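You operate a simulated robot arm through the tools that you are given. There is no shell and no other tool.

Carry out the task below with a simulated robot arm. There is one attempt and no reset: what you move stays moved.

## Task
Prime the rig's hand pump through the bleed valve.
Fine: tip the catch glass into the pump tank and stand it under the bleed spout again. Open the green valve, give the lever two full strokes, then shut the green valve. The yellow valve stays open.

Only the result counts: the job must be done as asked and must still hold three seconds after the hand-in. Knocking over, shifting, dropping, spilling or breaking anything else fails it.

## Robot
A 7-joint arm with a two-finger parallel gripper, fixed in place. Base frame: the origin is at the foot of the arm, x ahead of it, y to its left, z up; the work surface is at about z = 0.78. Units: m, rad, N and s.
With the tool pointing down near the work surface it reaches from about 0.22 to 0.68 m from the base axis. Its first joint turns from -1.152 to 1.152 rad. Payload 2.4 kg.
Tool frame: the origin (TCP) lies between the finger pads and is the grasp point; the fingertips stand 0.03 m ahead of it; z points along the fingers, y is the line along which they close. Largest opening 0.094 m; finger width 0.028, thickness 0.01; the body of the gripper, 0.05 by 0.096 m, starts 0.055 m behind the TCP.
Orientation is that of the tool frame in the base frame, as a unit quaternion [x, y, z, w]. With the fingers straight down and closing along the base's y, the tool's x points along the base's -x, its y along +y and its z along -z.

## Interface
- The arm moves only by the tool apply_moves. Its argument "motion" is a list of rows, each a list of 7 numbers: the shift along the tool's x, y, z in units of 40 mm (1.0 is 40 mm), then the turn, a rotation vector about the tool's x, y, z in units of 4 degrees (1.0 is 4 degrees), then the opening, from 0 (shut) to 1 (fully open). In form: [[tx, ty, tz, rx, ry, rz, grip], ...]. A call has 1 to 20 rows; each row shifts and turns the commanded pose from where the row before left it, along the tool's axes as they then stand. A call with a number of a shift or a turn outside -1 to 1 is refused whole. Rows are played at 5 a second. More than 0.05 m and 0.15 rad between two rows, or a gripper value outside its range, and nothing of the call is played. A pose out of reach is approached as far as the arm can. The call stops where the force on the tool passes 70 N (or 10 N more than at its start, if that is more) or the arm is blocked; 0.2 s more then pass. The fingers move at their own pace (about 0.153 m/s each) and stop on an object; they squeeze with about 30 N. The grip force told is the motor's: it shows also when the fingers shut on nothing. Time passes only in rows, and 0.2 s behind the last, so rows that do not move let the fingers close. It gives the time, the measured TCP pose, the force on the tool (base axes), the opening and the grip force at its end, in the units of the frame above (readings bear some noise), with the torque about the TCP (base axes, N m) and any sound that the robot's microphone picked up.
- Cameras (640 x 400 px; columns grow to the right, rows downward): "scene" is fixed at [0.0565, 0.5009, 1.4432]; the picture's right is [-0.44, -0.90, 0.00], its down [-0.52, 0.25, -0.82] and it looks along [0.74, -0.36, -0.57] (base axes); focal length 330 px, centre (320, 200). "wrist" rides on the gripper at [0.076, 0.014, -0.102] in the tool frame; the picture's right is [-0.18, 0.98, 0.00], its down [-0.75, -0.14, -0.64] and it looks along [-0.63, -0.12, 0.77] (tool axes); focal length 243 px, centre (320, 200).
- camera(camera): a new picture of that camera. It takes no simulated time.
- probe_pixels(camera, pixels): there is no depth. For up to 12 entries [column, row, z] of the newest picture of that camera ("zoom" is the newest enlarged one), the place [x, y] in the base frame at which the ray of that pixel passes the height z, good to about 0.002 m. It takes no simulated time.
- enlarge(camera, box): a new picture of the part [left, top, right, bottom] of that camera's present view, enlarged. It takes no simulated time.
- sign_off(): hands the job in; it is judged then, once.

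Leave the gripper open and the arm clear of the work at the hand-in unless told otherwise.

The tools are called after "Call:" by a JSON object that holds its "name" and its "arguments". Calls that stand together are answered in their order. apply_moves: Moves the arm, as the interface text tells. Its arguments: {"type":"object","properties":{"motion":{"type":"array","items":{"type":"array","items":{"type":"number"}}}},"required":["motion"]} The other tools are called the same way: camera (camera) takes a picture; probe_pixels (camera, pixels) gives the place at which the rays of pixels pass given heights; enlarge (camera, box) takes an enlarged picture of a part of a camera's view; sign_off () hands the job in.

At the start:

```text
t: 0.0
eef_pos: [0.3511, 0.1373, 1.1797]
ee_rot: [0.0, 1.0, 0.0, 0.0]
force: [0.0, -0.4, -1.1]
wrist_torque: [0.01, 0.03, -0.02]
gripper_width: 0.0937
finger_force: 0.2
```

scene: 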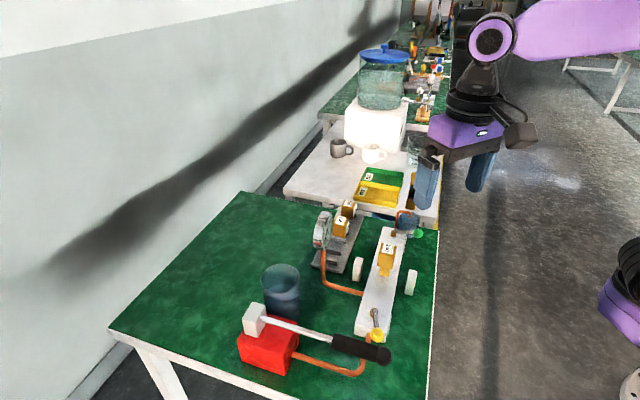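
wrist: 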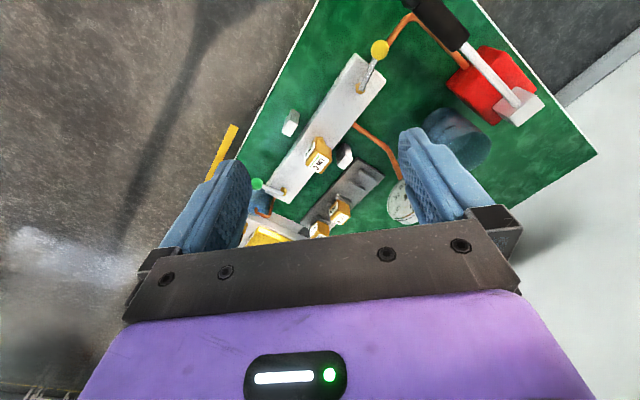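

I see the green bench with a red pump, a lever with a black handle, a tank, a white manifold with a yellow valve near (376,335) and a green one near (415,232). I will enlarge both areas before planning.

Call:
{"name": "enlarge", "arguments": {"camera": "scene", "box": [220, 240, 440, 400]}}

Call:
{"name": "enlarge", "arguments": {"camera": "scene", "box": [300, 180, 450, 280]}}

Call:
{"name": "enlarge", "arguments": {"camera": "wrist", "box": [220, 0, 600, 240]}}

```text
2.50 times, centred on (330, 320) of scene
```

zoom: 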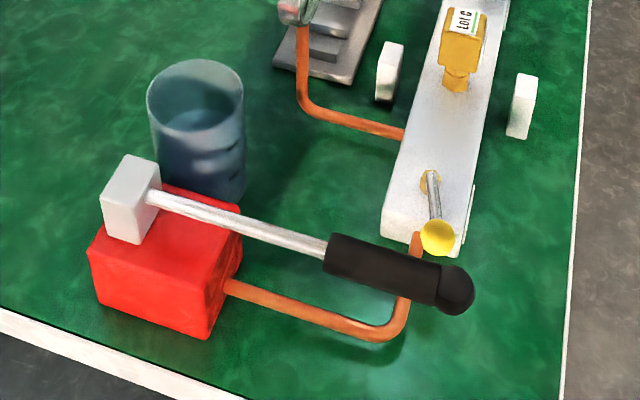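

```text
4.00 times, centred on (375, 230) of scene
```

zoom: 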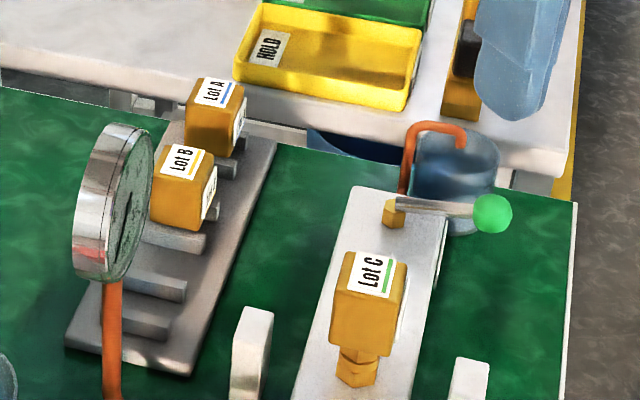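

```text
1.67 times, centred on (410, 120) of wrist
```

zoom: 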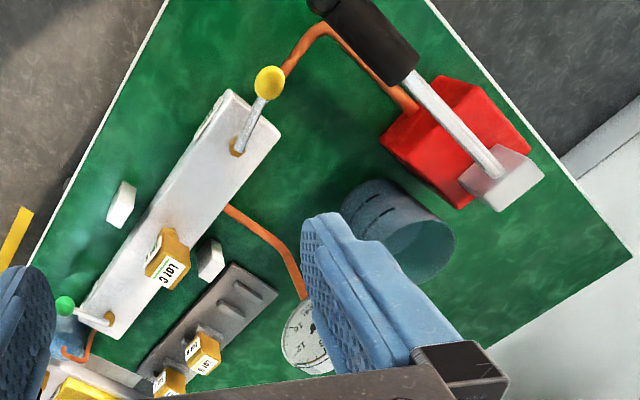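

The catch glass stands near scene (404,222) under a copper spout, and the tank is the clear cylinder near (281,290). I will probe key pixels at table height and above.

Call:
{"name": "probe_pixels", "arguments": {"camera": "scene", "pixels": [[242, 191, 0.78], [110, 330, 0.78], [438, 231, 0.78], [428, 399, 0.78], [283, 310, 0.78], [281, 278, 0.88], [405, 237, 0.78], [404, 215, 0.84], [391, 234, 0.82], [424, 233, 0.86], [368, 310, 0.82], [377, 335, 0.86]]}}

Call:
{"name": "probe_pixels", "arguments": {"camera": "wrist", "pixels": [[258, 184, 0.86], [284, 190, 0.82], [380, 49, 0.86], [362, 88, 0.82], [456, 150, 0.78], [462, 135, 0.88], [255, 205, 0.84], [487, 85, 0.84], [520, 105, 0.88], [597, 153, 0.78], [319, 0, 0.78], [430, 5, 0.9]]}}

```text
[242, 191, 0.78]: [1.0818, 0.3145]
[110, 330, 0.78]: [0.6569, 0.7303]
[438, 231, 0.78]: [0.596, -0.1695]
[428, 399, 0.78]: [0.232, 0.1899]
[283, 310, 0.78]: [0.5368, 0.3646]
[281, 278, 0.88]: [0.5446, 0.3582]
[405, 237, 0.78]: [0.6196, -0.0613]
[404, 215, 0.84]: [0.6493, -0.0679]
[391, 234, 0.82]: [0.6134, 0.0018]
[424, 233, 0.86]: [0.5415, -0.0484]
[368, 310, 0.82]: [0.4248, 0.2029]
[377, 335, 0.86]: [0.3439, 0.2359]
```

```text
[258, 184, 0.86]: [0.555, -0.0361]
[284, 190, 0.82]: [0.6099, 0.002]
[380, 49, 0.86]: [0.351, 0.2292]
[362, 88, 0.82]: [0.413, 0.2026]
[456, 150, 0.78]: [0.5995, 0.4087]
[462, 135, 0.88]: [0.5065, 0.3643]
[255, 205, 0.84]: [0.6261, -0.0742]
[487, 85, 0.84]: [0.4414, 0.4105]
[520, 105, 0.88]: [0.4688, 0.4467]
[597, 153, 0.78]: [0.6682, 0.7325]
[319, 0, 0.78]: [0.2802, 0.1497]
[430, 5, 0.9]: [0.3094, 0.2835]
```

The table runs about 45° to my axes. The glass is near (0.63,-0.065), the tank near (0.54,0.36), and the green knob near (0.55,-0.04). I'll move the wrist camera closer to the glass and green valve for a better look, staying well above everything.

Call:
{"name": "apply_moves", "arguments": {"motion": [[-0.42, -0.79, 0.54, 0, 0, 0, 1], [-0.42, -0.79, 0.54, 0, 0, 0, 1], [-0.42, -0.79, 0.54, 0, 0, 0, 1], [-0.42, -0.79, 0.54, 0, 0, 0, 1], [-0.42, -0.79, 0.54, 0, 0, 0, 1], [-0.42, -0.79, 0.54, 0, 0, 0, 1]]}}

Call:
{"name": "camera", "arguments": {"camera": "wrist"}}

Call:
{"name": "camera", "arguments": {"camera": "scene"}}

```text
t: 1.4
eef_pos: [0.4522, -0.0545, 1.05]
ee_rot: [0.001, 1.0, 0.0, 0.0]
force: [0.4, 0.1, -0.4]
wrist_torque: [0.02, 0.03, -0.01]
gripper_width: 0.0943
finger_force: 0.2
```

```text
taken
```

wrist: 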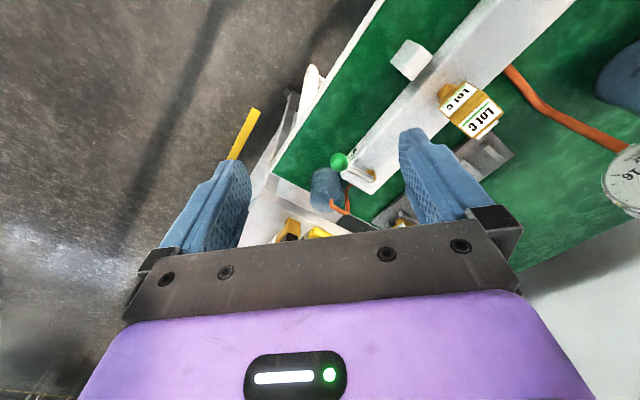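

```text
taken
```

scene: 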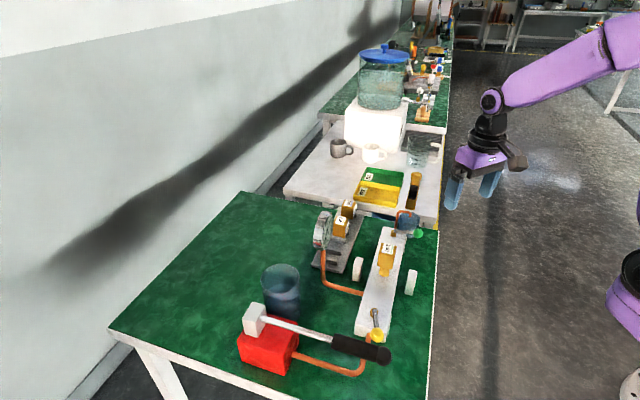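

The scene is clear now. I'll enlarge the glass and spout in both views.

Call:
{"name": "enlarge", "arguments": {"camera": "wrist", "box": [260, 110, 420, 240]}}

Call:
{"name": "enlarge", "arguments": {"camera": "scene", "box": [360, 190, 450, 250]}}

```text
3.08 times, centred on (340, 175) of wrist
```

zoom: 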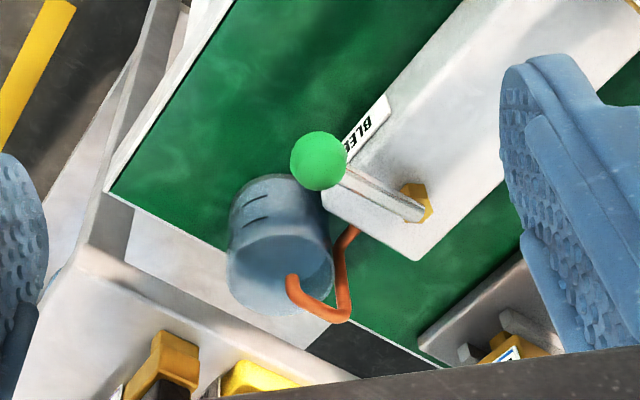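

```text
6.67 times, centred on (405, 220) of scene
```

zoom: 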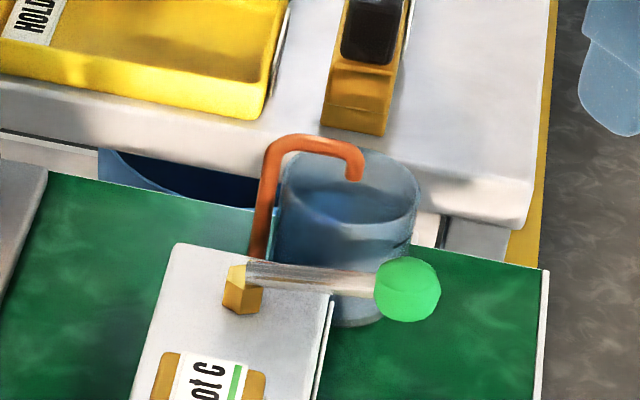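

The spout hooks over the rim and ends inside or just above the glass. I'll triangulate the glass, spout tip, green knob and valve stem with both cameras at several heights.

Call:
{"name": "probe_pixels", "arguments": {"camera": "scene", "pixels": [[409.2, 219.3, 0.84], [409.2, 219.3, 0.86], [409.2, 219.3, 0.88], [407.3, 233.5, 0.78], [410.2, 216.5, 0.86], [410.2, 216.5, 0.9], [418.2, 233.2, 0.84], [418.2, 233.2, 0.86], [418.2, 233.2, 0.88], [392.5, 233, 0.82], [392.5, 233, 0.84], [396.5, 231, 0.85]]}}

Call:
{"name": "probe_pixels", "arguments": {"camera": "wrist", "pixels": [[328, 197, 0.84], [328, 197, 0.86], [328, 197, 0.88], [326.4, 179.2, 0.78], [331, 201, 0.86], [331, 201, 0.9], [339.5, 162, 0.84], [339.5, 162, 0.86], [339.5, 162, 0.88], [371, 174, 0.82], [371, 174, 0.84], [347, 213, 0.9]]}}

```text
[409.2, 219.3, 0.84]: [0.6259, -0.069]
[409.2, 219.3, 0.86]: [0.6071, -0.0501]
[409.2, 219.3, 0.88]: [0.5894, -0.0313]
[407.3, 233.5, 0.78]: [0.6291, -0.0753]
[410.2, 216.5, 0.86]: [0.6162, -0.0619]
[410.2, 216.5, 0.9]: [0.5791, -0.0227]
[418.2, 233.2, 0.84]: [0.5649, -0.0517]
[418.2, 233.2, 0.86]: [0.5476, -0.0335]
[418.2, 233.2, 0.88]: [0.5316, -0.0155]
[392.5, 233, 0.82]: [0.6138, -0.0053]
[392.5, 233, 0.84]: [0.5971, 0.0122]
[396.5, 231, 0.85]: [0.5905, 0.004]
```

```text
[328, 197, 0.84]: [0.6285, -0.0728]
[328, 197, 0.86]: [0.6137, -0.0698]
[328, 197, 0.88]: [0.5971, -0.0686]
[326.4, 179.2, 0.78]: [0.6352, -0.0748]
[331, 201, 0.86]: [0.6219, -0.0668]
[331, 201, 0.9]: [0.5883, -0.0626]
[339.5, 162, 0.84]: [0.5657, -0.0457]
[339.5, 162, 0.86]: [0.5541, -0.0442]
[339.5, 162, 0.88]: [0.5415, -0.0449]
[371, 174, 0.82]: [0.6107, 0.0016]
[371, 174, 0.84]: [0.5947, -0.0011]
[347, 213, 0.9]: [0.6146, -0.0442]
```

From both views the glass is about 0.06 m wide at (0.628,-0.073), with its rim near z 0.842. The spout tip is just above it at about z 0.853, and the green knob is at (0.560,-0.046,0.848), pointing to the near edge and across the manifold (shut). A top-down grasp would hit the spout, so I'll come in tilted from the near edge. I'll move off the near edge and yaw 45°, then look.

Call:
{"name": "apply_moves", "arguments": {"motion": [[-0.35, -0.87, 0.3, 0, 0, 0, 1], [-0.35, -0.87, 0.3, 0, 0, 0, 1], [-0.35, -0.87, 0.3, 0, 0, 0, 1], [-0.35, -0.87, 0.3, 0, 0, 0, 1], [0, 0, 0, 0, 0, -0.9375, 1], [0, 0, 0, 0, 0, -0.9375, 1], [0, 0, 0, 0, 0, -0.9375, 1], [0, 0, 0, 0, 0, -0.9375, 1], [0, 0, 0, 0, 0, -0.9375, 1], [0, 0, 0, 0, 0, -0.9375, 1], [0, 0, 0, 0, 0, -0.9375, 1], [0, 0, 0, 0, 0, -0.9375, 1], [0, 0, 0, 0, 0, -0.9375, 1], [0, 0, 0, 0, 0, -0.9375, 1], [0, 0, 0, 0, 0, -0.9375, 1], [0, 0, 0, 0, 0, -0.9375, 1]]}}

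Call:
{"name": "apply_moves", "arguments": {"motion": [[0, 0, 0, 0, -0.9375, 0, 1], [0, 0, 0, 0, -0.9375, 0, 1], [0, 0, 0, 0, -0.9375, 0, 1], [0, 0, 0, 0, -0.9375, 0, 1], [0, 0, 0, 0, -0.9375, 0, 1], [0, 0, 0, 0, -0.9375, 0, 1], [0, 0, 0, 0, -0.9375, 0, 1], [0, 0, 0, 0, -0.9375, 0, 1], [0, 0, 0, 0, -0.9375, 0, 1], [0, 0, 0, 0, -0.9375, 0, 1], [0, 0, 0, 0, -0.9375, 0, 1], [0, 0, 0, 0, -0.9375, 0, 1]]}}

Call:
{"name": "camera", "arguments": {"camera": "wrist"}}

Call:
{"name": "camera", "arguments": {"camera": "scene"}}

```text
t: 4.8
eef_pos: [0.5088, -0.1933, 1.0029]
ee_rot: [-0.383, 0.924, 0.0, 0.0]
force: [-1.3, 0.2, 0.5]
wrist_torque: [0.0, 0.02, 0.03]
gripper_width: 0.0942
finger_force: 0.1
```

```text
t: 7.4
eef_pos: [0.5078, -0.1925, 1.003]
ee_rot: [-0.354, 0.853, 0.147, 0.354]
force: [0.5, -0.4, -0.4]
wrist_torque: [0.0, 0.0, -0.02]
gripper_width: 0.0939
finger_force: 0.2
```

```text
taken
```

wrist: 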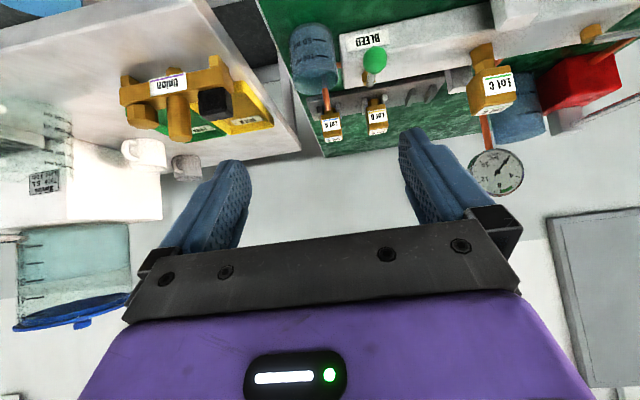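

```text
taken
```

scene: 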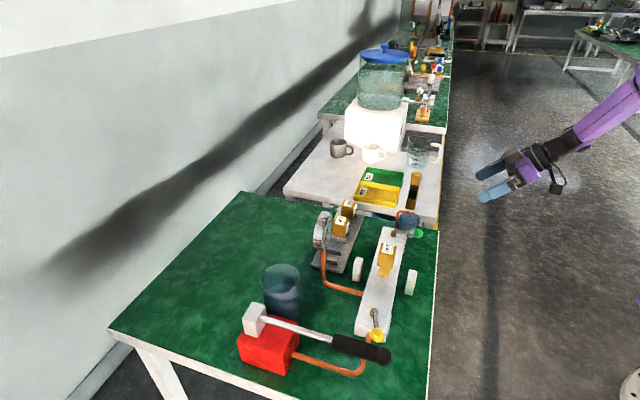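

The arm follows accurately. This side view shows the glass at wrist (315,60), upside down. I'll enlarge it.

Call:
{"name": "enlarge", "arguments": {"camera": "wrist", "box": [260, 0, 420, 100]}}

Call:
{"name": "enlarge", "arguments": {"camera": "wrist", "box": [360, 0, 640, 175]}}

```text
4.00 times, centred on (340, 50) of wrist
```

zoom: 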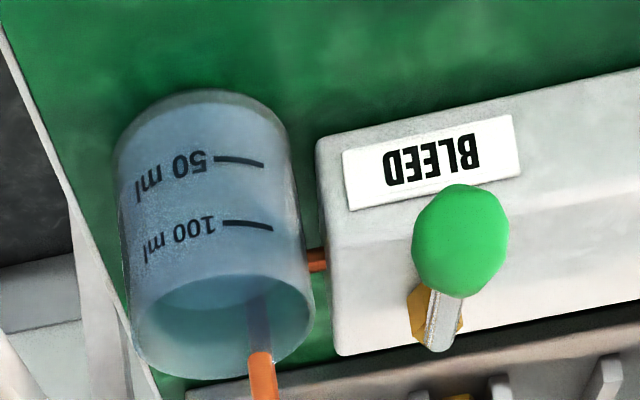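

```text
2.29 times, centred on (500, 88) of wrist
```

zoom: 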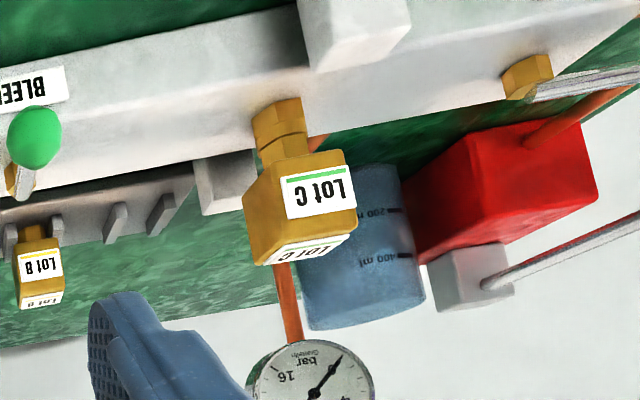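

The glass is graduated (50/100 ml) and holds liquid. I'll triangulate the rim, spout tip, manifold end and green knob from this lower angle.

Call:
{"name": "probe_pixels", "arguments": {"camera": "wrist", "pixels": [[315.5, 82, 0.84], [315.5, 82, 0.85], [325.5, 88, 0.85], [325.5, 88, 0.86], [311, 34, 0.78], [339.5, 37, 0.81], [345, 89, 0.82], [374, 59, 0.84], [374, 59, 0.85], [365, 80, 0.84], [366, 87, 0.84], [289, 40, 0.78]]}}

Call:
{"name": "enlarge", "arguments": {"camera": "scene", "box": [380, 198, 440, 245]}}

```text
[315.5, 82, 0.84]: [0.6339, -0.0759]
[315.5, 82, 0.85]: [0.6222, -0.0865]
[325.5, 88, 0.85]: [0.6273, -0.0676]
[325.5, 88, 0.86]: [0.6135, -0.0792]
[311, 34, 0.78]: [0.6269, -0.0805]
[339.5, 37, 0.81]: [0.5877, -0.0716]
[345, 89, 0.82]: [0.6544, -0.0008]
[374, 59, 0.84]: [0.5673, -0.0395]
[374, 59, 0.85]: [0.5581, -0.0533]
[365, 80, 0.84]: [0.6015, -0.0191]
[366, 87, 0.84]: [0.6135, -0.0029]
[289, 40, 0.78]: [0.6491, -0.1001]
```

```text
8.51 times, centred on (410, 222) of scene
```

zoom: 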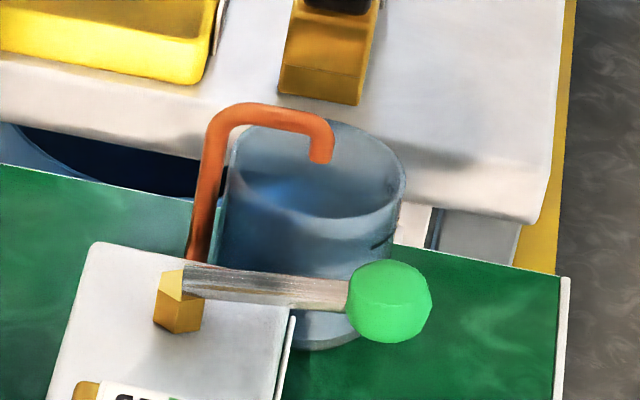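

The manifold end sits only a few millimetres from the glass, so I need exact heights and offsets for the manifold end and the spout riser. I'll probe matching corners in both cameras.

Call:
{"name": "probe_pixels", "arguments": {"camera": "wrist", "pixels": [[339.5, 35, 0.78], [342, 65.5, 0.81], [342, 65.5, 0.82], [342, 65.5, 0.83], [344.5, 88, 0.81], [344.5, 88, 0.82], [344.5, 88, 0.83], [329, 95, 0.87], [339.5, 65, 0.8], [339.5, 65, 0.79], [311.5, 25.5, 0.78], [420, 157, 0.9]]}}

Call:
{"name": "probe_pixels", "arguments": {"camera": "scene", "pixels": [[383.6, 227.1, 0.81], [383.6, 227.1, 0.82], [383.6, 227.1, 0.83], [406.7, 235.9, 0.81], [406.7, 235.9, 0.82], [406.7, 235.9, 0.83], [397.3, 213.2, 0.86], [397.3, 213.2, 0.87], [395.7, 228.5, 0.8], [395.7, 228.5, 0.79], [439, 225, 0.78], [437, 231, 0.78]]}}

```text
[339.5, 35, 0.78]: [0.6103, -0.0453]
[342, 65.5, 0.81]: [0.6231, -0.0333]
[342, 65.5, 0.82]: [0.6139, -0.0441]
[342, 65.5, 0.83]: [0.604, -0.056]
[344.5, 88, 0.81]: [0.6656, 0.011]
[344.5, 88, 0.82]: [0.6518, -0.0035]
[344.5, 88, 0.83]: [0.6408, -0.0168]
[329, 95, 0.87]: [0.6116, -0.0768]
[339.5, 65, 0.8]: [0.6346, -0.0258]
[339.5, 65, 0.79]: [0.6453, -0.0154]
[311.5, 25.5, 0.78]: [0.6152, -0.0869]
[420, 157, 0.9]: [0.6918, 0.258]
```

```text
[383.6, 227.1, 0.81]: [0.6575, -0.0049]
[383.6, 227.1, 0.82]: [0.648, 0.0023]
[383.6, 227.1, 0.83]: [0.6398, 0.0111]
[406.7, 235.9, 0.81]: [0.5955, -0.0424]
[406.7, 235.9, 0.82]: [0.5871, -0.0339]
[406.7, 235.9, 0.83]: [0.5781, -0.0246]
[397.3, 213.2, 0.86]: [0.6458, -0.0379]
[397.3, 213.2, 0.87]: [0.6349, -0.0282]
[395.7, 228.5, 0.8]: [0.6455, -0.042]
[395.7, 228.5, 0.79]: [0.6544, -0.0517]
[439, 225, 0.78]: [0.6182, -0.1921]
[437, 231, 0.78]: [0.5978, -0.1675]
```

Manifold top is z≈0.818 with its end corner near (0.610,-0.043). The riser stands just behind the glass at (0.645,-0.042). So the clean grasp is from the side, heading about 70°, with the tool tilted about 38° below horizontal. Before grasping I need the tank position and rim height.

Call:
{"name": "probe_pixels", "arguments": {"camera": "scene", "pixels": [[280, 278.8, 0.86], [280, 278.8, 0.88], [280, 278.8, 0.9], [387, 258, 0.86], [387, 246, 0.9], [388, 354, 0.86], [388, 354, 0.9], [255, 317, 0.88], [255, 317, 0.92], [322, 230, 0.9], [411, 282, 0.81], [357, 268, 0.81]]}}

Call:
{"name": "probe_pixels", "arguments": {"camera": "wrist", "pixels": [[519.7, 135.2, 0.86], [519.7, 135.2, 0.88], [519.7, 135.2, 0.9], [492, 105, 0.88], [492, 112, 0.9], [496, 172, 0.9]]}}

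Call:
{"name": "enlarge", "arguments": {"camera": "scene", "box": [225, 250, 325, 385]}}

```text
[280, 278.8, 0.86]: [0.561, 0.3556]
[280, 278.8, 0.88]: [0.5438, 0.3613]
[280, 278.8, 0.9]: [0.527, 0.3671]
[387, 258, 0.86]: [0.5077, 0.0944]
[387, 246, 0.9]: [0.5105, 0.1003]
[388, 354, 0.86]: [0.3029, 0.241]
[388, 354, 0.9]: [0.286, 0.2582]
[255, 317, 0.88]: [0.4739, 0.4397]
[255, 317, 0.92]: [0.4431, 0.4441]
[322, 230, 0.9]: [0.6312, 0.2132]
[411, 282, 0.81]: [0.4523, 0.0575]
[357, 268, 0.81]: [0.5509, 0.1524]
```

```text
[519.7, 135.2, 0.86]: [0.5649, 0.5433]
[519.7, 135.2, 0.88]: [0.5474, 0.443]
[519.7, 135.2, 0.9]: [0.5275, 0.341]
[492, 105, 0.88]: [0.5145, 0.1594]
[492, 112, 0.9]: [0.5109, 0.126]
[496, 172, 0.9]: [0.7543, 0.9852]
```

```text
2.96 times, centred on (275, 318) of scene
```

zoom: 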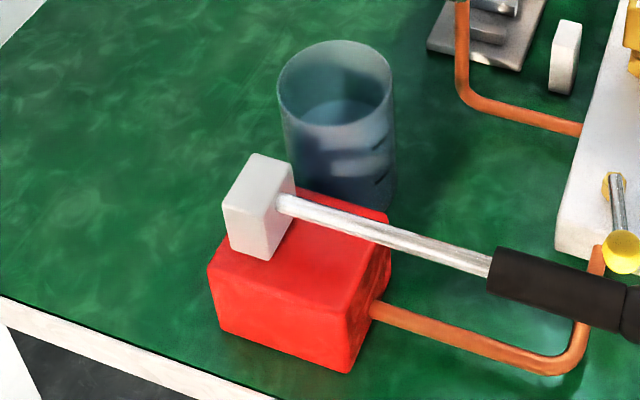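

The tank rim is at z≈0.895, centred near (0.531,0.365), about 0.085 m across. Before holding liquid I'll dry-run the pour pose with the empty gripper, above and over the tank at about z 1.05.

Call:
{"name": "apply_moves", "arguments": {"motion": [[-0.587, 0.68, 0.4515, 0, 0, 0, 1], [-0.587, 0.68, 0.4515, 0, 0, 0, 1], [-0.587, 0.68, 0.4515, 0, 0, 0, 1], [-0.587, 0.68, 0.4515, 0, 0, 0, 1], [-0.587, 0.68, 0.4515, 0, 0, 0, 1], [-0.587, 0.68, 0.4515, 0, 0, 0, 1], [-0.587, 0.68, 0.4515, 0, 0, 0, 1], [-0.587, 0.68, 0.4515, 0, 0, 0, 1], [-0.587, 0.68, 0.4515, 0, 0, 0, 1], [-0.587, 0.68, 0.4515, 0, 0, 0, 1], [-0.587, 0.68, 0.4515, 0, 0, 0, 1], [-0.587, 0.68, 0.4515, 0, 0, 0, 1], [-0.587, 0.68, 0.4515, 0, 0, 0, 1], [0, 0, 0, 0, -0.875, 0, 1], [0, 0, 0, 0, -0.875, 0, 1]]}}

Call:
{"name": "camera", "arguments": {"camera": "wrist"}}

Call:
{"name": "camera", "arguments": {"camera": "scene"}}

```text
t: 10.6
eef_pos: [0.5282, 0.3281, 1.0516]
ee_rot: [-0.344, 0.83, 0.168, 0.405]
force: [0.4, 0.2, -0.6]
wrist_torque: [0.04, 0.0, -0.03]
gripper_width: 0.094
finger_force: 0.0
```

```text
taken
```

wrist: 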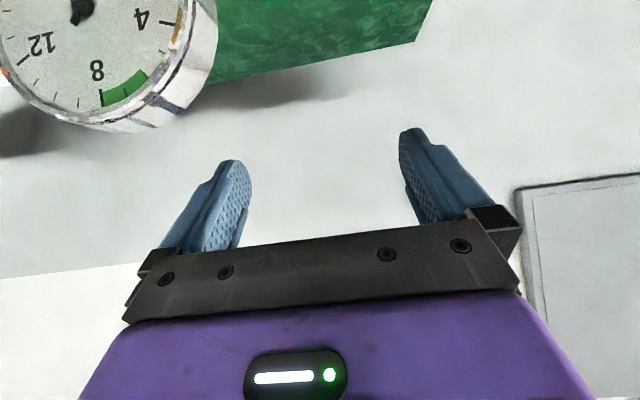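

```text
taken
```

scene: 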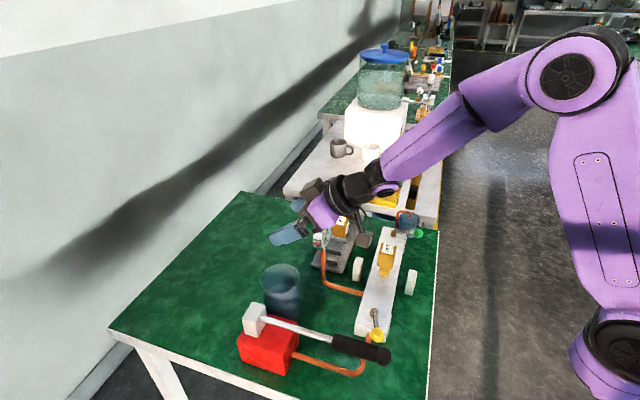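

The gauge looks very close to the wrist camera, top left. I need its true position and height before rolling here.

Call:
{"name": "probe_pixels", "arguments": {"camera": "scene", "pixels": [[322, 278, 0.79], [323, 285, 0.79], [318, 232, 0.92], [318, 232, 0.95], [318, 232, 0.98], [318, 213, 0.95], [318, 213, 1.0], [363, 293, 0.79]]}}

Call:
{"name": "probe_pixels", "arguments": {"camera": "wrist", "pixels": [[90, 40, 0.92], [90, 40, 0.95], [90, 40, 0.98], [150, 120, 0.95], [150, 120, 0.98], [150, 120, 1.0]]}}

Call:
{"name": "enlarge", "arguments": {"camera": "scene", "box": [260, 170, 420, 290]}}

```text
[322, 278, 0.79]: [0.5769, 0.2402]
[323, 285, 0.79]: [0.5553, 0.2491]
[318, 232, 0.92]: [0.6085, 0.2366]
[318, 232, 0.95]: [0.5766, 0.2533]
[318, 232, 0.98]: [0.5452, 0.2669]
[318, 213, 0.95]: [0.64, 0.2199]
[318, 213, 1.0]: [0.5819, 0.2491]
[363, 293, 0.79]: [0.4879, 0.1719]
```

```text
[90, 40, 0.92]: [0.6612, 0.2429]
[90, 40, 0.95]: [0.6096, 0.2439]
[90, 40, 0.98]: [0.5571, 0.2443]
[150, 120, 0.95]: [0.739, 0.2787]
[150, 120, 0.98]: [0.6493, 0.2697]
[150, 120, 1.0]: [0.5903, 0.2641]
```

```text
3.33 times, centred on (340, 230) of scene
```

zoom: 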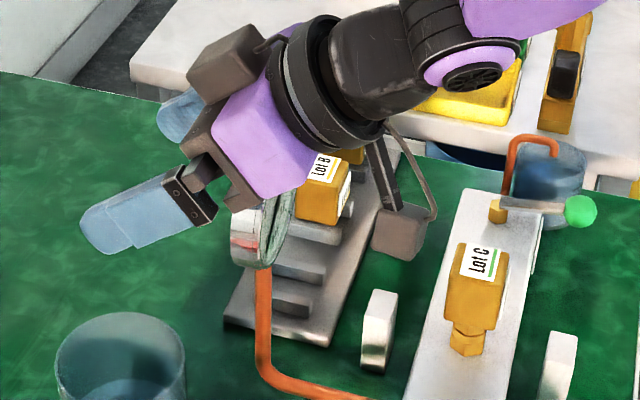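

The gauge disc reaches about z 1.0 at (0.575,0.25), so the wrist must stay between the gauge and the lever during the pour. That works with the glass heading near 11° and the roll swinging the tool to about 45°. I'll dry-run it: yaw -34°, shift to the pour spot, then roll 60°.

Call:
{"name": "apply_moves", "arguments": {"motion": [[0, 0, 0, 0.744, 0, 0.5815, 1], [0, 0, 0, 0.744, 0, 0.5815, 1], [0, 0, 0, 0.744, 0, 0.5815, 1], [0, 0, 0, 0.744, 0, 0.5815, 1], [0, 0, 0, 0.744, 0, 0.5815, 1], [0, 0, 0, 0.744, 0, 0.5815, 1], [0, 0, 0, 0.744, 0, 0.5815, 1], [0, 0, 0, 0.744, 0, 0.5815, 1], [0, 0, 0, 0.744, 0, 0.5815, 1], [-0.275, 0.766, -0.056, 0, 0, 0, 1], [-0.275, 0.766, -0.056, 0, 0, 0, 1]]}}

Call:
{"name": "apply_moves", "arguments": {"motion": [[0, 0, 0, -0.616, 0, 0.788, 1], [0, 0, 0, -0.616, 0, 0.788, 1], [0, 0, 0, -0.616, 0, 0.788, 1], [0, 0, 0, -0.616, 0, 0.788, 1], [0, 0, 0, -0.616, 0, 0.788, 1], [0, 0, 0, -0.616, 0, 0.788, 1], [0, 0, 0, -0.616, 0, 0.788, 1], [0, 0, 0, -0.616, 0, 0.788, 1], [0, 0, 0, -0.616, 0, 0.788, 1], [0, 0, 0, -0.616, 0, 0.788, 1], [0, 0, 0, -0.616, 0, 0.788, 1], [0, 0, 0, -0.616, 0, 0.788, 1], [0, 0, 0, -0.616, 0, 0.788, 1], [0, 0, 0, -0.616, 0, 0.788, 1], [0, 0, 0, -0.616, 0, 0.788, 1]]}}

Call:
{"name": "camera", "arguments": {"camera": "scene"}}

```text
t: 13.0
eef_pos: [0.5577, 0.3087, 1.0883]
ee_rot: [-0.153, 0.889, 0.086, 0.424]
force: [0.2, -0.7, 0.0]
wrist_torque: [0.01, 0.02, -0.01]
gripper_width: 0.0942
finger_force: 0.0
out of reach, approached as far as the arm can: row 6, 7, 8, 9, 10, 11
```

```text
t: 16.2
eef_pos: [0.5579, 0.3093, 1.0879]
ee_rot: [0.089, 0.803, 0.51, 0.295]
force: [-1.0, 0.6, 1.2]
wrist_torque: [0.03, -0.02, 0.04]
gripper_width: 0.094
finger_force: 0.0
```

```text
taken
```

scene: 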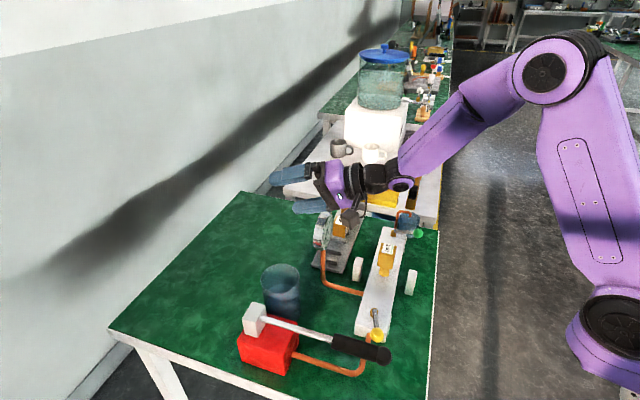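

The yaw stopped short at heading about 21° (a joint limit), with the arm at (0.558,0.309,1.088). The first 60° of roll worked with no trouble. I'll continue to 120° here, still high and empty, to see whether the roll range is enough.

Call:
{"name": "apply_moves", "arguments": {"motion": [[0, 0, 0, -0.616, 0, 0.788, 1], [0, 0, 0, -0.616, 0, 0.788, 1], [0, 0, 0, -0.616, 0, 0.788, 1], [0, 0, 0, -0.616, 0, 0.788, 1], [0, 0, 0, -0.616, 0, 0.788, 1], [0, 0, 0, -0.616, 0, 0.788, 1], [0, 0, 0, -0.616, 0, 0.788, 1], [0, 0, 0, -0.616, 0, 0.788, 1], [0, 0, 0, -0.616, 0, 0.788, 1], [0, 0, 0, -0.616, 0, 0.788, 1], [0, 0, 0, -0.616, 0, 0.788, 1], [0, 0, 0, -0.616, 0, 0.788, 1], [0, 0, 0, -0.616, 0, 0.788, 1], [0, 0, 0, -0.616, 0, 0.788, 1], [0, 0, 0, -0.616, 0, 0.788, 1]]}}

Call:
{"name": "camera", "arguments": {"camera": "scene"}}

```text
t: 19.4
eef_pos: [0.557, 0.3091, 1.0881]
ee_rot: [0.303, 0.504, 0.805, 0.081]
force: [0.1, -0.8, -0.2]
wrist_torque: [0.0, 0.0, -0.01]
gripper_width: 0.0941
finger_force: 0.1
```

```text
taken
```

scene: 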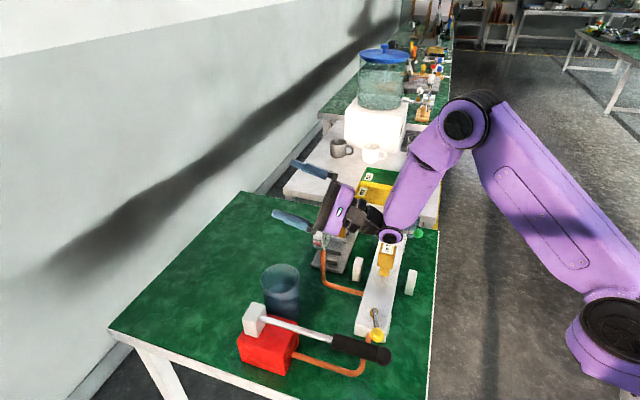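

The full 120° roll is reachable; the tool now points at azimuth 53°, 18° upward. Next I'll slide empty to the pour position above the tank, about (0.522,0.388), then lower toward z 1.0 to check clearance.

Call:
{"name": "apply_moves", "arguments": {"motion": [[0.52, -0.366, 0.336, 0, 0, 0, 1], [0.52, -0.366, 0.336, 0, 0, 0, 1], [0.52, -0.366, 0.336, 0, 0, 0, 1], [-0.338, -0.718, -0.257, 0, 0, 0, 1], [-0.338, -0.718, -0.257, 0, 0, 0, 1], [-0.27, -0.574, -0.205, 0, 0, 0, 1]]}}

Call:
{"name": "camera", "arguments": {"camera": "scene"}}

Call:
{"name": "camera", "arguments": {"camera": "wrist"}}

```text
t: 20.8
eef_pos: [0.5225, 0.3873, 0.9951]
ee_rot: [0.302, 0.505, 0.805, 0.081]
force: [0.5, -0.2, 0.4]
wrist_torque: [-0.02, 0.04, 0.02]
gripper_width: 0.0939
finger_force: 0.0
```

```text
taken
```

scene: 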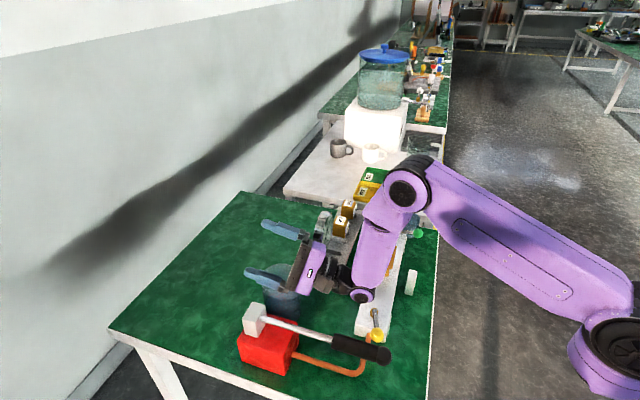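

```text
taken
```

wrist: 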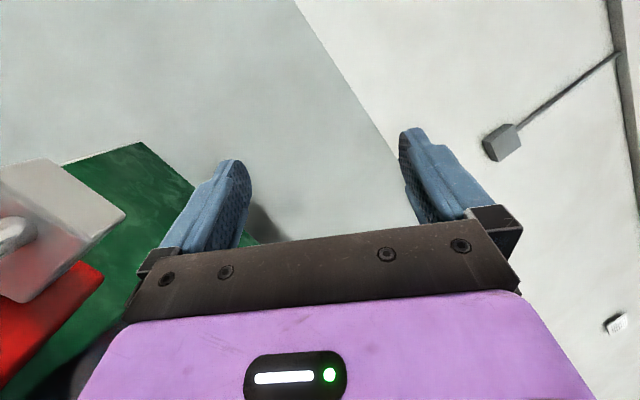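

The pour pose is reachable with no contact. I'll enlarge to check the wrist's clearance from the gauge, lever and tank.

Call:
{"name": "enlarge", "arguments": {"camera": "scene", "box": [230, 190, 420, 370]}}

```text
2.22 times, centred on (325, 280) of scene
```

zoom: 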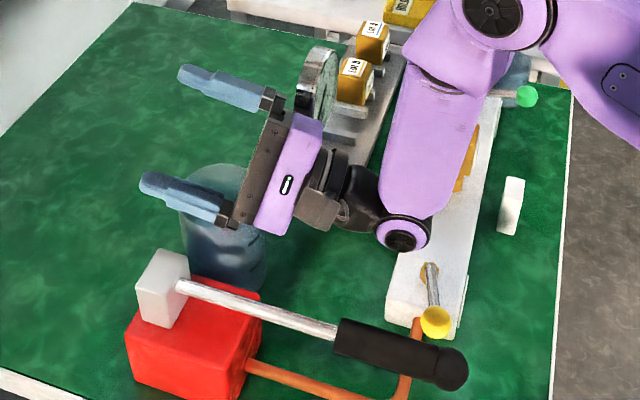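

Clearance looks fine: the wrist sits between the gauge and the lever. Now I'll raise again and roll back to upright right here, to see whether the upright carrying pose above the tank is reachable.

Call:
{"name": "apply_moves", "arguments": {"motion": [[0.338, 0.718, 0.257, 0, 0, 0, 1], [0.338, 0.718, 0.257, 0, 0, 0, 1], [0, 0, 0, 0.616, 0, -0.788, 1], [0, 0, 0, 0.616, 0, -0.788, 1], [0, 0, 0, 0.616, 0, -0.788, 1], [0, 0, 0, 0.616, 0, -0.788, 1], [0, 0, 0, 0.616, 0, -0.788, 1], [0, 0, 0, 0.616, 0, -0.788, 1], [0, 0, 0, 0.616, 0, -0.788, 1], [0, 0, 0, 0.616, 0, -0.788, 1], [0, 0, 0, 0.616, 0, -0.788, 1], [0, 0, 0, 0.616, 0, -0.788, 1], [0, 0, 0, 0.616, 0, -0.788, 1], [0, 0, 0, 0.616, 0, -0.788, 1], [0, 0, 0, 0.616, 0, -0.788, 1], [0, 0, 0, 0.616, 0, -0.788, 1], [0, 0, 0, 0.616, 0, -0.788, 1]]}}

Call:
{"name": "apply_moves", "arguments": {"motion": [[0, 0, 0, 0.616, 0, -0.788, 1], [0, 0, 0, 0.616, 0, -0.788, 1], [0, 0, 0, 0.616, 0, -0.788, 1], [0, 0, 0, 0.616, 0, -0.788, 1], [0, 0, 0, 0.616, 0, -0.788, 1], [0, 0, 0, 0.616, 0, -0.788, 1], [0, 0, 0, 0.616, 0, -0.788, 1], [0, 0, 0, 0.616, 0, -0.788, 1], [0, 0, 0, 0.616, 0, -0.788, 1], [0, 0, 0, 0.616, 0, -0.788, 1], [0, 0, 0, 0.616, 0, -0.788, 1], [0, 0, 0, 0.616, 0, -0.788, 1], [0, 0, 0, 0.616, 0, -0.788, 1], [0, 0, 0, 0.616, 0, -0.788, 1], [0, 0, 0, 0.616, 0, -0.788, 1]]}}

```text
t: 24.4
eef_pos: [0.5218, 0.3884, 1.0622]
ee_rot: [0.088, 0.804, 0.509, 0.294]
force: [0.1, 0.4, 0.5]
wrist_torque: [0.0, -0.02, 0.0]
gripper_width: 0.0941
finger_force: 0.0
```

```text
t: 27.6
eef_pos: [0.559, 0.3475, 1.0817]
ee_rot: [-0.143, 0.894, 0.112, 0.41]
force: [-0.2, 0.5, 0.6]
wrist_torque: [0.02, 0.01, 0.04]
gripper_width: 0.0938
finger_force: 0.0
out of reach, approached as far as the arm can: row 12, 13, 14, 15
```

As the roll returned to upright, it ran out of reach for the last ~16°, so at the tank the upright heading must be larger. I'll use about 35°, where it moved freely. Now I'll turn to the grasp orientation (heading 70°, 38° below horizontal) and travel high back to the glass side.

Call:
{"name": "apply_moves", "arguments": {"motion": [[0, 0, 0, -0.687, 0.006, -0.665, 1], [0, 0, 0, -0.687, 0.006, -0.665, 1], [0, 0, 0, -0.687, 0.006, -0.665, 1], [0, 0, 0, -0.687, 0.006, -0.665, 1], [0, 0, 0, -0.687, 0.006, -0.665, 1], [0, 0, 0, -0.687, 0.006, -0.665, 1], [0, 0, 0, -0.687, 0.006, -0.665, 1], [0, 0, 0, -0.687, 0.006, -0.665, 1], [0, 0, 0, -0.687, 0.006, -0.665, 1], [0, 0, 0, -0.687, 0.006, -0.665, 1], [0, 0, 0, -0.687, 0.006, -0.665, 1], [0, 0, 0, -0.687, 0.006, -0.665, 1], [0, 0, 0, -0.687, 0.006, -0.665, 1]]}}

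Call:
{"name": "apply_moves", "arguments": {"motion": [[0.719, -0.342, -0.624, 0, 0, 0, 1], [0.719, -0.342, -0.624, 0, 0, 0, 1], [0.719, -0.342, -0.624, 0, 0, 0, 1], [0.719, -0.342, -0.624, 0, 0, 0, 1], [0.719, -0.342, -0.624, 0, 0, 0, 1], [0.719, -0.342, -0.624, 0, 0, 0, 1], [0.719, -0.342, -0.624, 0, 0, 0, 1], [0.719, -0.342, -0.624, 0, 0, 0, 1], [0.719, -0.342, -0.624, 0, 0, 0, 1], [0.719, -0.342, -0.624, 0, 0, 0, 1], [0.719, -0.342, -0.624, 0, 0, 0, 1], [0.719, -0.342, -0.624, 0, 0, 0, 1], [0.719, -0.342, -0.624, 0, 0, 0, 1], [0.719, -0.342, -0.624, 0, 0, 0, 0.85]]}}

Call:
{"name": "camera", "arguments": {"camera": "wrist"}}

Call:
{"name": "camera", "arguments": {"camera": "scene"}}

```text
t: 30.4
eef_pos: [0.5577, 0.3493, 1.0808]
ee_rot: [-0.495, 0.752, 0.239, 0.364]
force: [0.6, 0.0, -0.6]
wrist_torque: [-0.01, 0.01, 0.01]
gripper_width: 0.0942
finger_force: 0.0
out of reach, approached as far as the arm can: row 1
```

```text
t: 33.4
eef_pos: [0.5255, -0.2087, 0.9835]
ee_rot: [-0.494, 0.752, 0.238, 0.365]
force: [-0.8, -0.2, -0.5]
wrist_torque: [-0.03, 0.0, 0.02]
gripper_width: 0.08
finger_force: 0.1
```

```text
taken
```

wrist: 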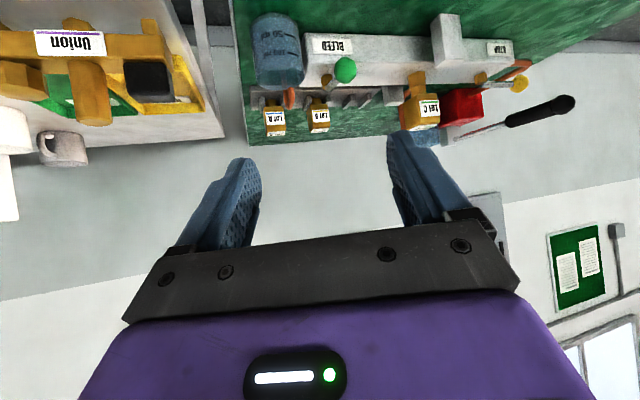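

```text
taken
```

scene: 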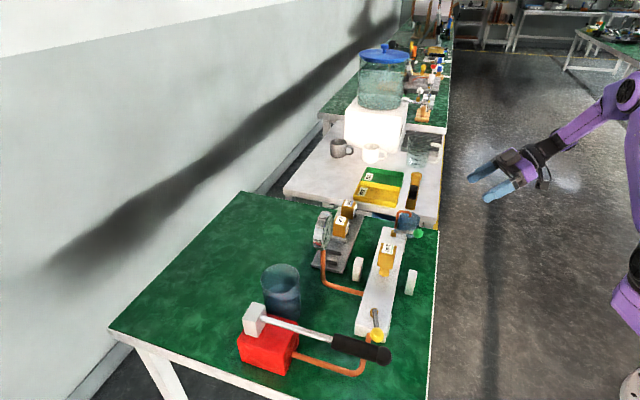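

Orientation is level: heading about 66.6°, 38° below horizontal. I'll yaw 5° more and approach to about 10 cm short of the glass, then look again closely.

Call:
{"name": "apply_moves", "arguments": {"motion": [[0, 0, 0, -0.532, 0, -0.416, 0.85], [0, 0, 0, -0.532, 0, -0.416, 0.85], [0.33, -0.3625, 0.73, 0, 0, 0, 0.85], [0.33, -0.3625, 0.73, 0, 0, 0, 0.85], [0.33, -0.3625, 0.73, 0, 0, 0, 0.85], [0.33, -0.3625, 0.73, 0, 0, 0, 0.85]]}}

Call:
{"name": "camera", "arguments": {"camera": "wrist"}}

Call:
{"name": "enlarge", "arguments": {"camera": "wrist", "box": [220, 20, 420, 180]}}

Call:
{"name": "enlarge", "arguments": {"camera": "scene", "box": [380, 190, 480, 260]}}

```text
t: 34.8
eef_pos: [0.5994, -0.1708, 0.8683]
ee_rot: [-0.53, 0.728, 0.255, 0.353]
force: [0.0, 0.2, 0.4]
wrist_torque: [-0.01, -0.01, -0.01]
gripper_width: 0.08
finger_force: 0.0
```

```text
taken
```

wrist: 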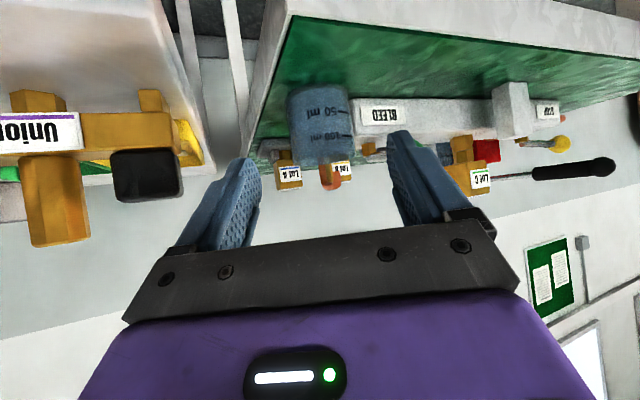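

```text
2.50 times, centred on (320, 100) of wrist
```

zoom: 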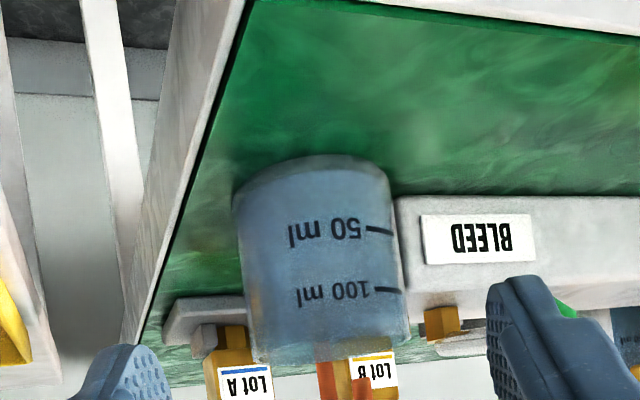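

```text
5.71 times, centred on (430, 225) of scene
```

zoom: 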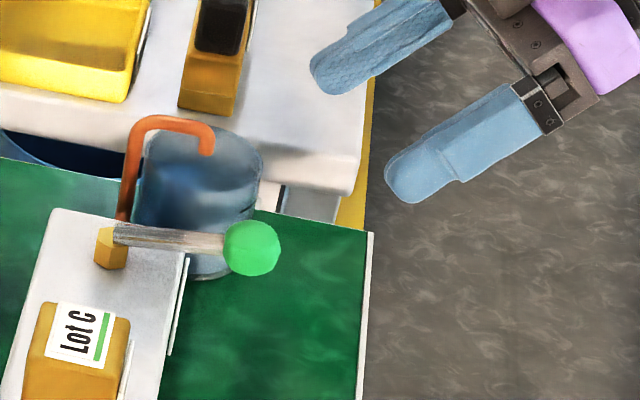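

The glass is centred between the open fingers in the wrist view, at about (320,120), and the spout tip sits a few millimetres above the rim. I'll check the glass axis position once more from here.

Call:
{"name": "probe_pixels", "arguments": {"camera": "wrist", "pixels": [[316.8, 98, 0.78], [316, 83, 0.78], [287, 104, 0.78], [347, 95, 0.78], [324, 160, 0.84], [324, 160, 0.845], [352, 99, 0.78], [355, 137, 0.818]]}}

```text
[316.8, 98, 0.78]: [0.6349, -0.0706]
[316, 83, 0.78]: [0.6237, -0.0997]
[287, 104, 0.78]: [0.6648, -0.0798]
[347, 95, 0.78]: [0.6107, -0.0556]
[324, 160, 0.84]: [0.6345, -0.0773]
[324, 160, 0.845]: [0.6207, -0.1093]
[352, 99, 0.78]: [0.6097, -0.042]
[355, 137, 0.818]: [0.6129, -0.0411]
```

The refined glass centre is about (0.634,-0.0745), and the measured manifold corner matches my earlier value. I'll slide in diagonally to TCP (0.629,-0.089,0.82), fingers straddling the glass just short of the manifold, and check before closing.

Call:
{"name": "apply_moves", "arguments": {"motion": [[-0.0785, -0.016, 0.493, 0, 0, 0, 0.85], [-0.0785, -0.016, 0.493, 0, 0, 0, 0.85], [-0.0785, -0.016, 0.493, 0, 0, 0, 0.85], [-0.0785, -0.016, 0.493, 0, 0, 0, 0.85], [-0.0785, -0.016, 0.493, 0, 0, 0, 0.85]]}}

Call:
{"name": "camera", "arguments": {"camera": "wrist"}}

Call:
{"name": "enlarge", "arguments": {"camera": "scene", "box": [370, 185, 470, 255]}}

```text
t: 36.0
eef_pos: [0.6297, -0.0878, 0.8191]
ee_rot: [-0.529, 0.728, 0.256, 0.353]
force: [-0.3, -0.2, 0.7]
wrist_torque: [0.03, -0.01, -0.01]
gripper_width: 0.0802
finger_force: 0.1
```

```text
taken
```

wrist: 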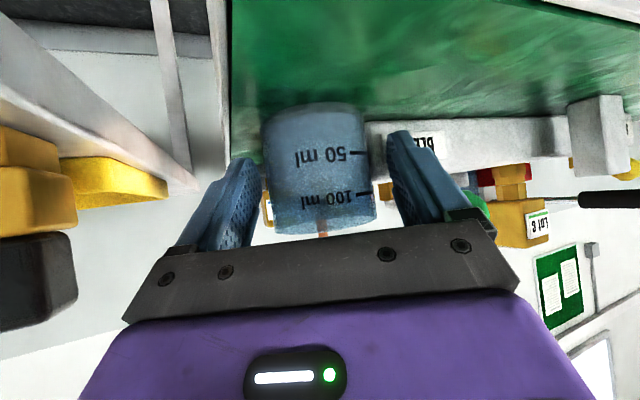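

```text
5.71 times, centred on (420, 220) of scene
```

zoom: 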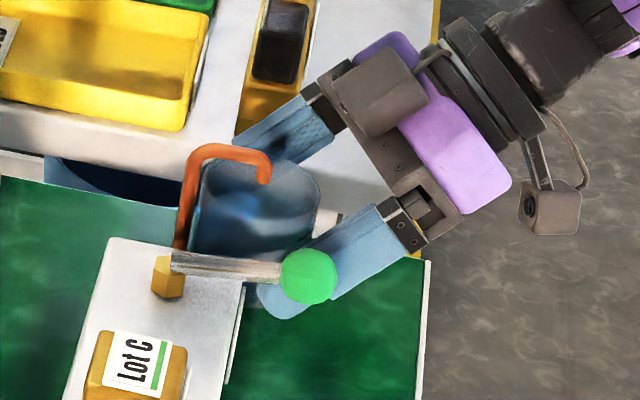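

No contact force, and the fingers straddle the glass. I'll close slowly in steps so the glass isn't knocked.

Call:
{"name": "apply_moves", "arguments": {"motion": [[0, 0, 0, 0, 0, 0, 0.78], [0, 0, 0, 0, 0, 0, 0.74], [0, 0, 0, 0, 0, 0, 0.71], [0, 0, 0, 0, 0, 0, 0.68], [0, 0, 0, 0, 0, 0, 0.66], [0, 0, 0, 0, 0, 0, 0.64], [0, 0, 0, 0, 0, 0, 0.62], [0, 0, 0, 0, 0, 0, 0.5], [0, 0, 0, 0, 0, 0, 0.3], [0, 0, 0, 0, 0, 0, 0.3]]}}

Call:
{"name": "camera", "arguments": {"camera": "wrist"}}

Call:
{"name": "enlarge", "arguments": {"camera": "scene", "box": [370, 185, 470, 255]}}

```text
t: 38.2
eef_pos: [0.6301, -0.0895, 0.8209]
ee_rot: [-0.529, 0.729, 0.253, 0.354]
force: [8.1, -4.7, 1.3]
wrist_torque: [0.02, 0.0, -0.25]
gripper_width: 0.0593
finger_force: 30.0
```

```text
taken
```

wrist: 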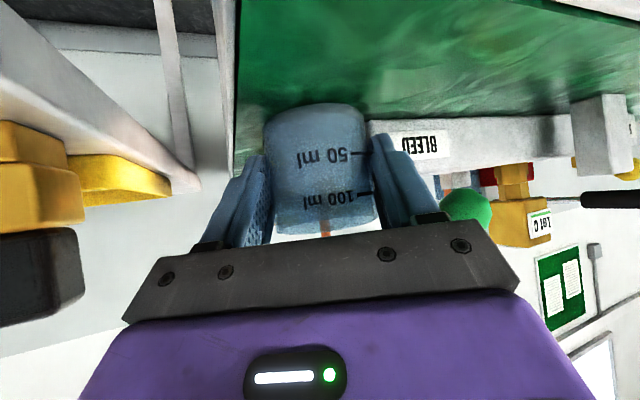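

```text
5.71 times, centred on (420, 220) of scene
```

zoom: 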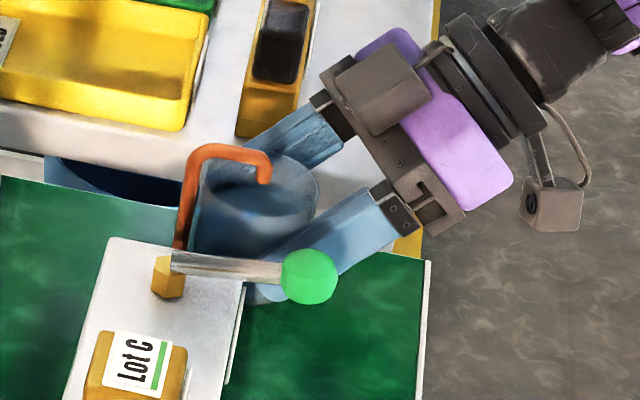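

Gripped at 0.059 m width. A sideways force of about 9 N shows, so I'll wait a moment and re-read it before moving.

Call:
{"name": "apply_moves", "arguments": {"motion": [[0, 0, 0, 0, 0, 0, 0.3], [0, 0, 0, 0, 0, 0, 0.3], [0, 0, 0, 0, 0, 0, 0.3]]}}

Call:
{"name": "enlarge", "arguments": {"camera": "wrist", "box": [220, 80, 460, 240]}}

Call:
{"name": "enlarge", "arguments": {"camera": "scene", "box": [385, 200, 435, 245]}}

```text
t: 39.0
eef_pos: [0.6306, -0.0903, 0.8202]
ee_rot: [-0.529, 0.728, 0.254, 0.354]
force: [18.6, -7.2, 3.6]
wrist_torque: [0.1, -0.05, -0.6]
gripper_width: 0.0592
finger_force: 29.9
```

```text
2.50 times, centred on (340, 160) of wrist
```

zoom: 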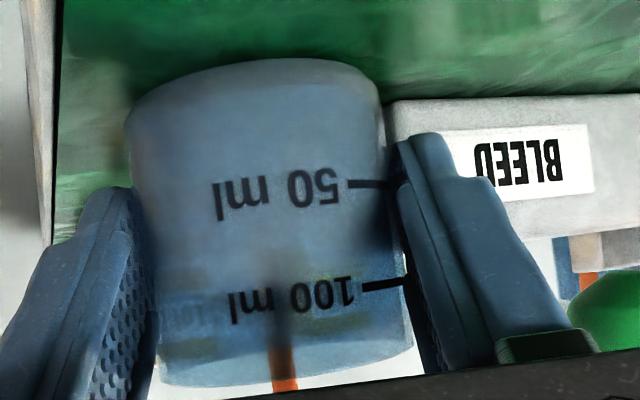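

```text
8.89 times, centred on (410, 222) of scene
```

zoom: 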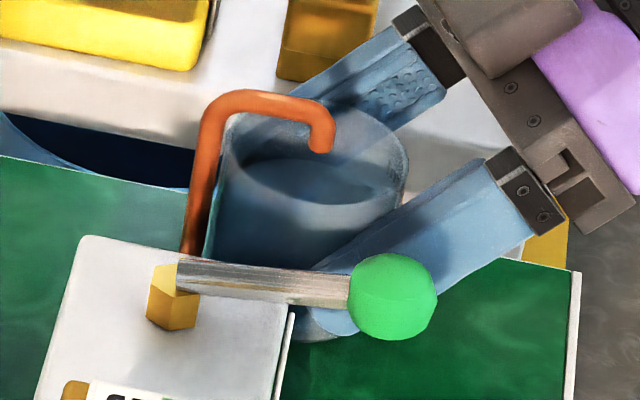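

The sideways force rose to about 20 N, acting near the fingertips, so something is pressing. I'll ease the grip open to 0.085 m, without moving, and see what the force and the picture do.

Call:
{"name": "apply_moves", "arguments": {"motion": [[0, 0, 0, 0, 0, 0, 0.66], [0, 0, 0, 0, 0, 0, 0.7], [0, 0, 0, 0, 0, 0, 0.75]]}}

Call:
{"name": "enlarge", "arguments": {"camera": "wrist", "box": [220, 80, 460, 240]}}

Call:
{"name": "enlarge", "arguments": {"camera": "scene", "box": [385, 200, 435, 245]}}

```text
t: 39.8
eef_pos: [0.6295, -0.0912, 0.8199]
ee_rot: [-0.528, 0.729, 0.253, 0.355]
force: [21.5, -10.0, 6.0]
wrist_torque: [0.12, 0.12, -0.69]
gripper_width: 0.0601
finger_force: 0.1
```

```text
2.50 times, centred on (340, 160) of wrist
```

zoom: 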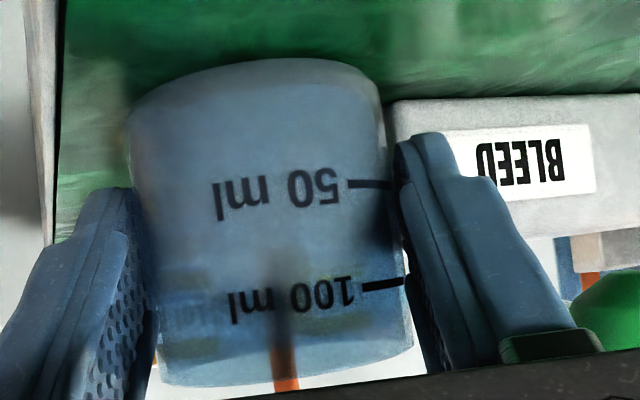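

```text
8.89 times, centred on (410, 222) of scene
```

zoom: 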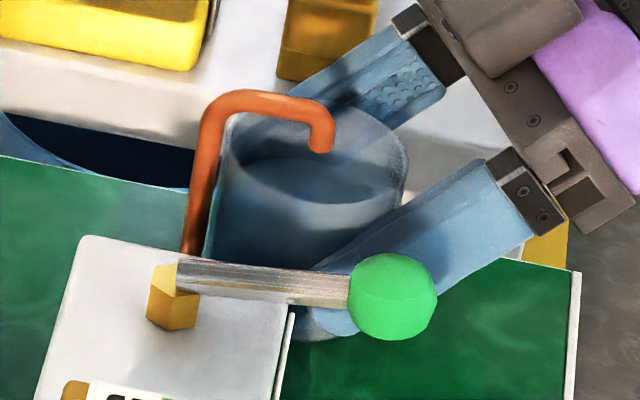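

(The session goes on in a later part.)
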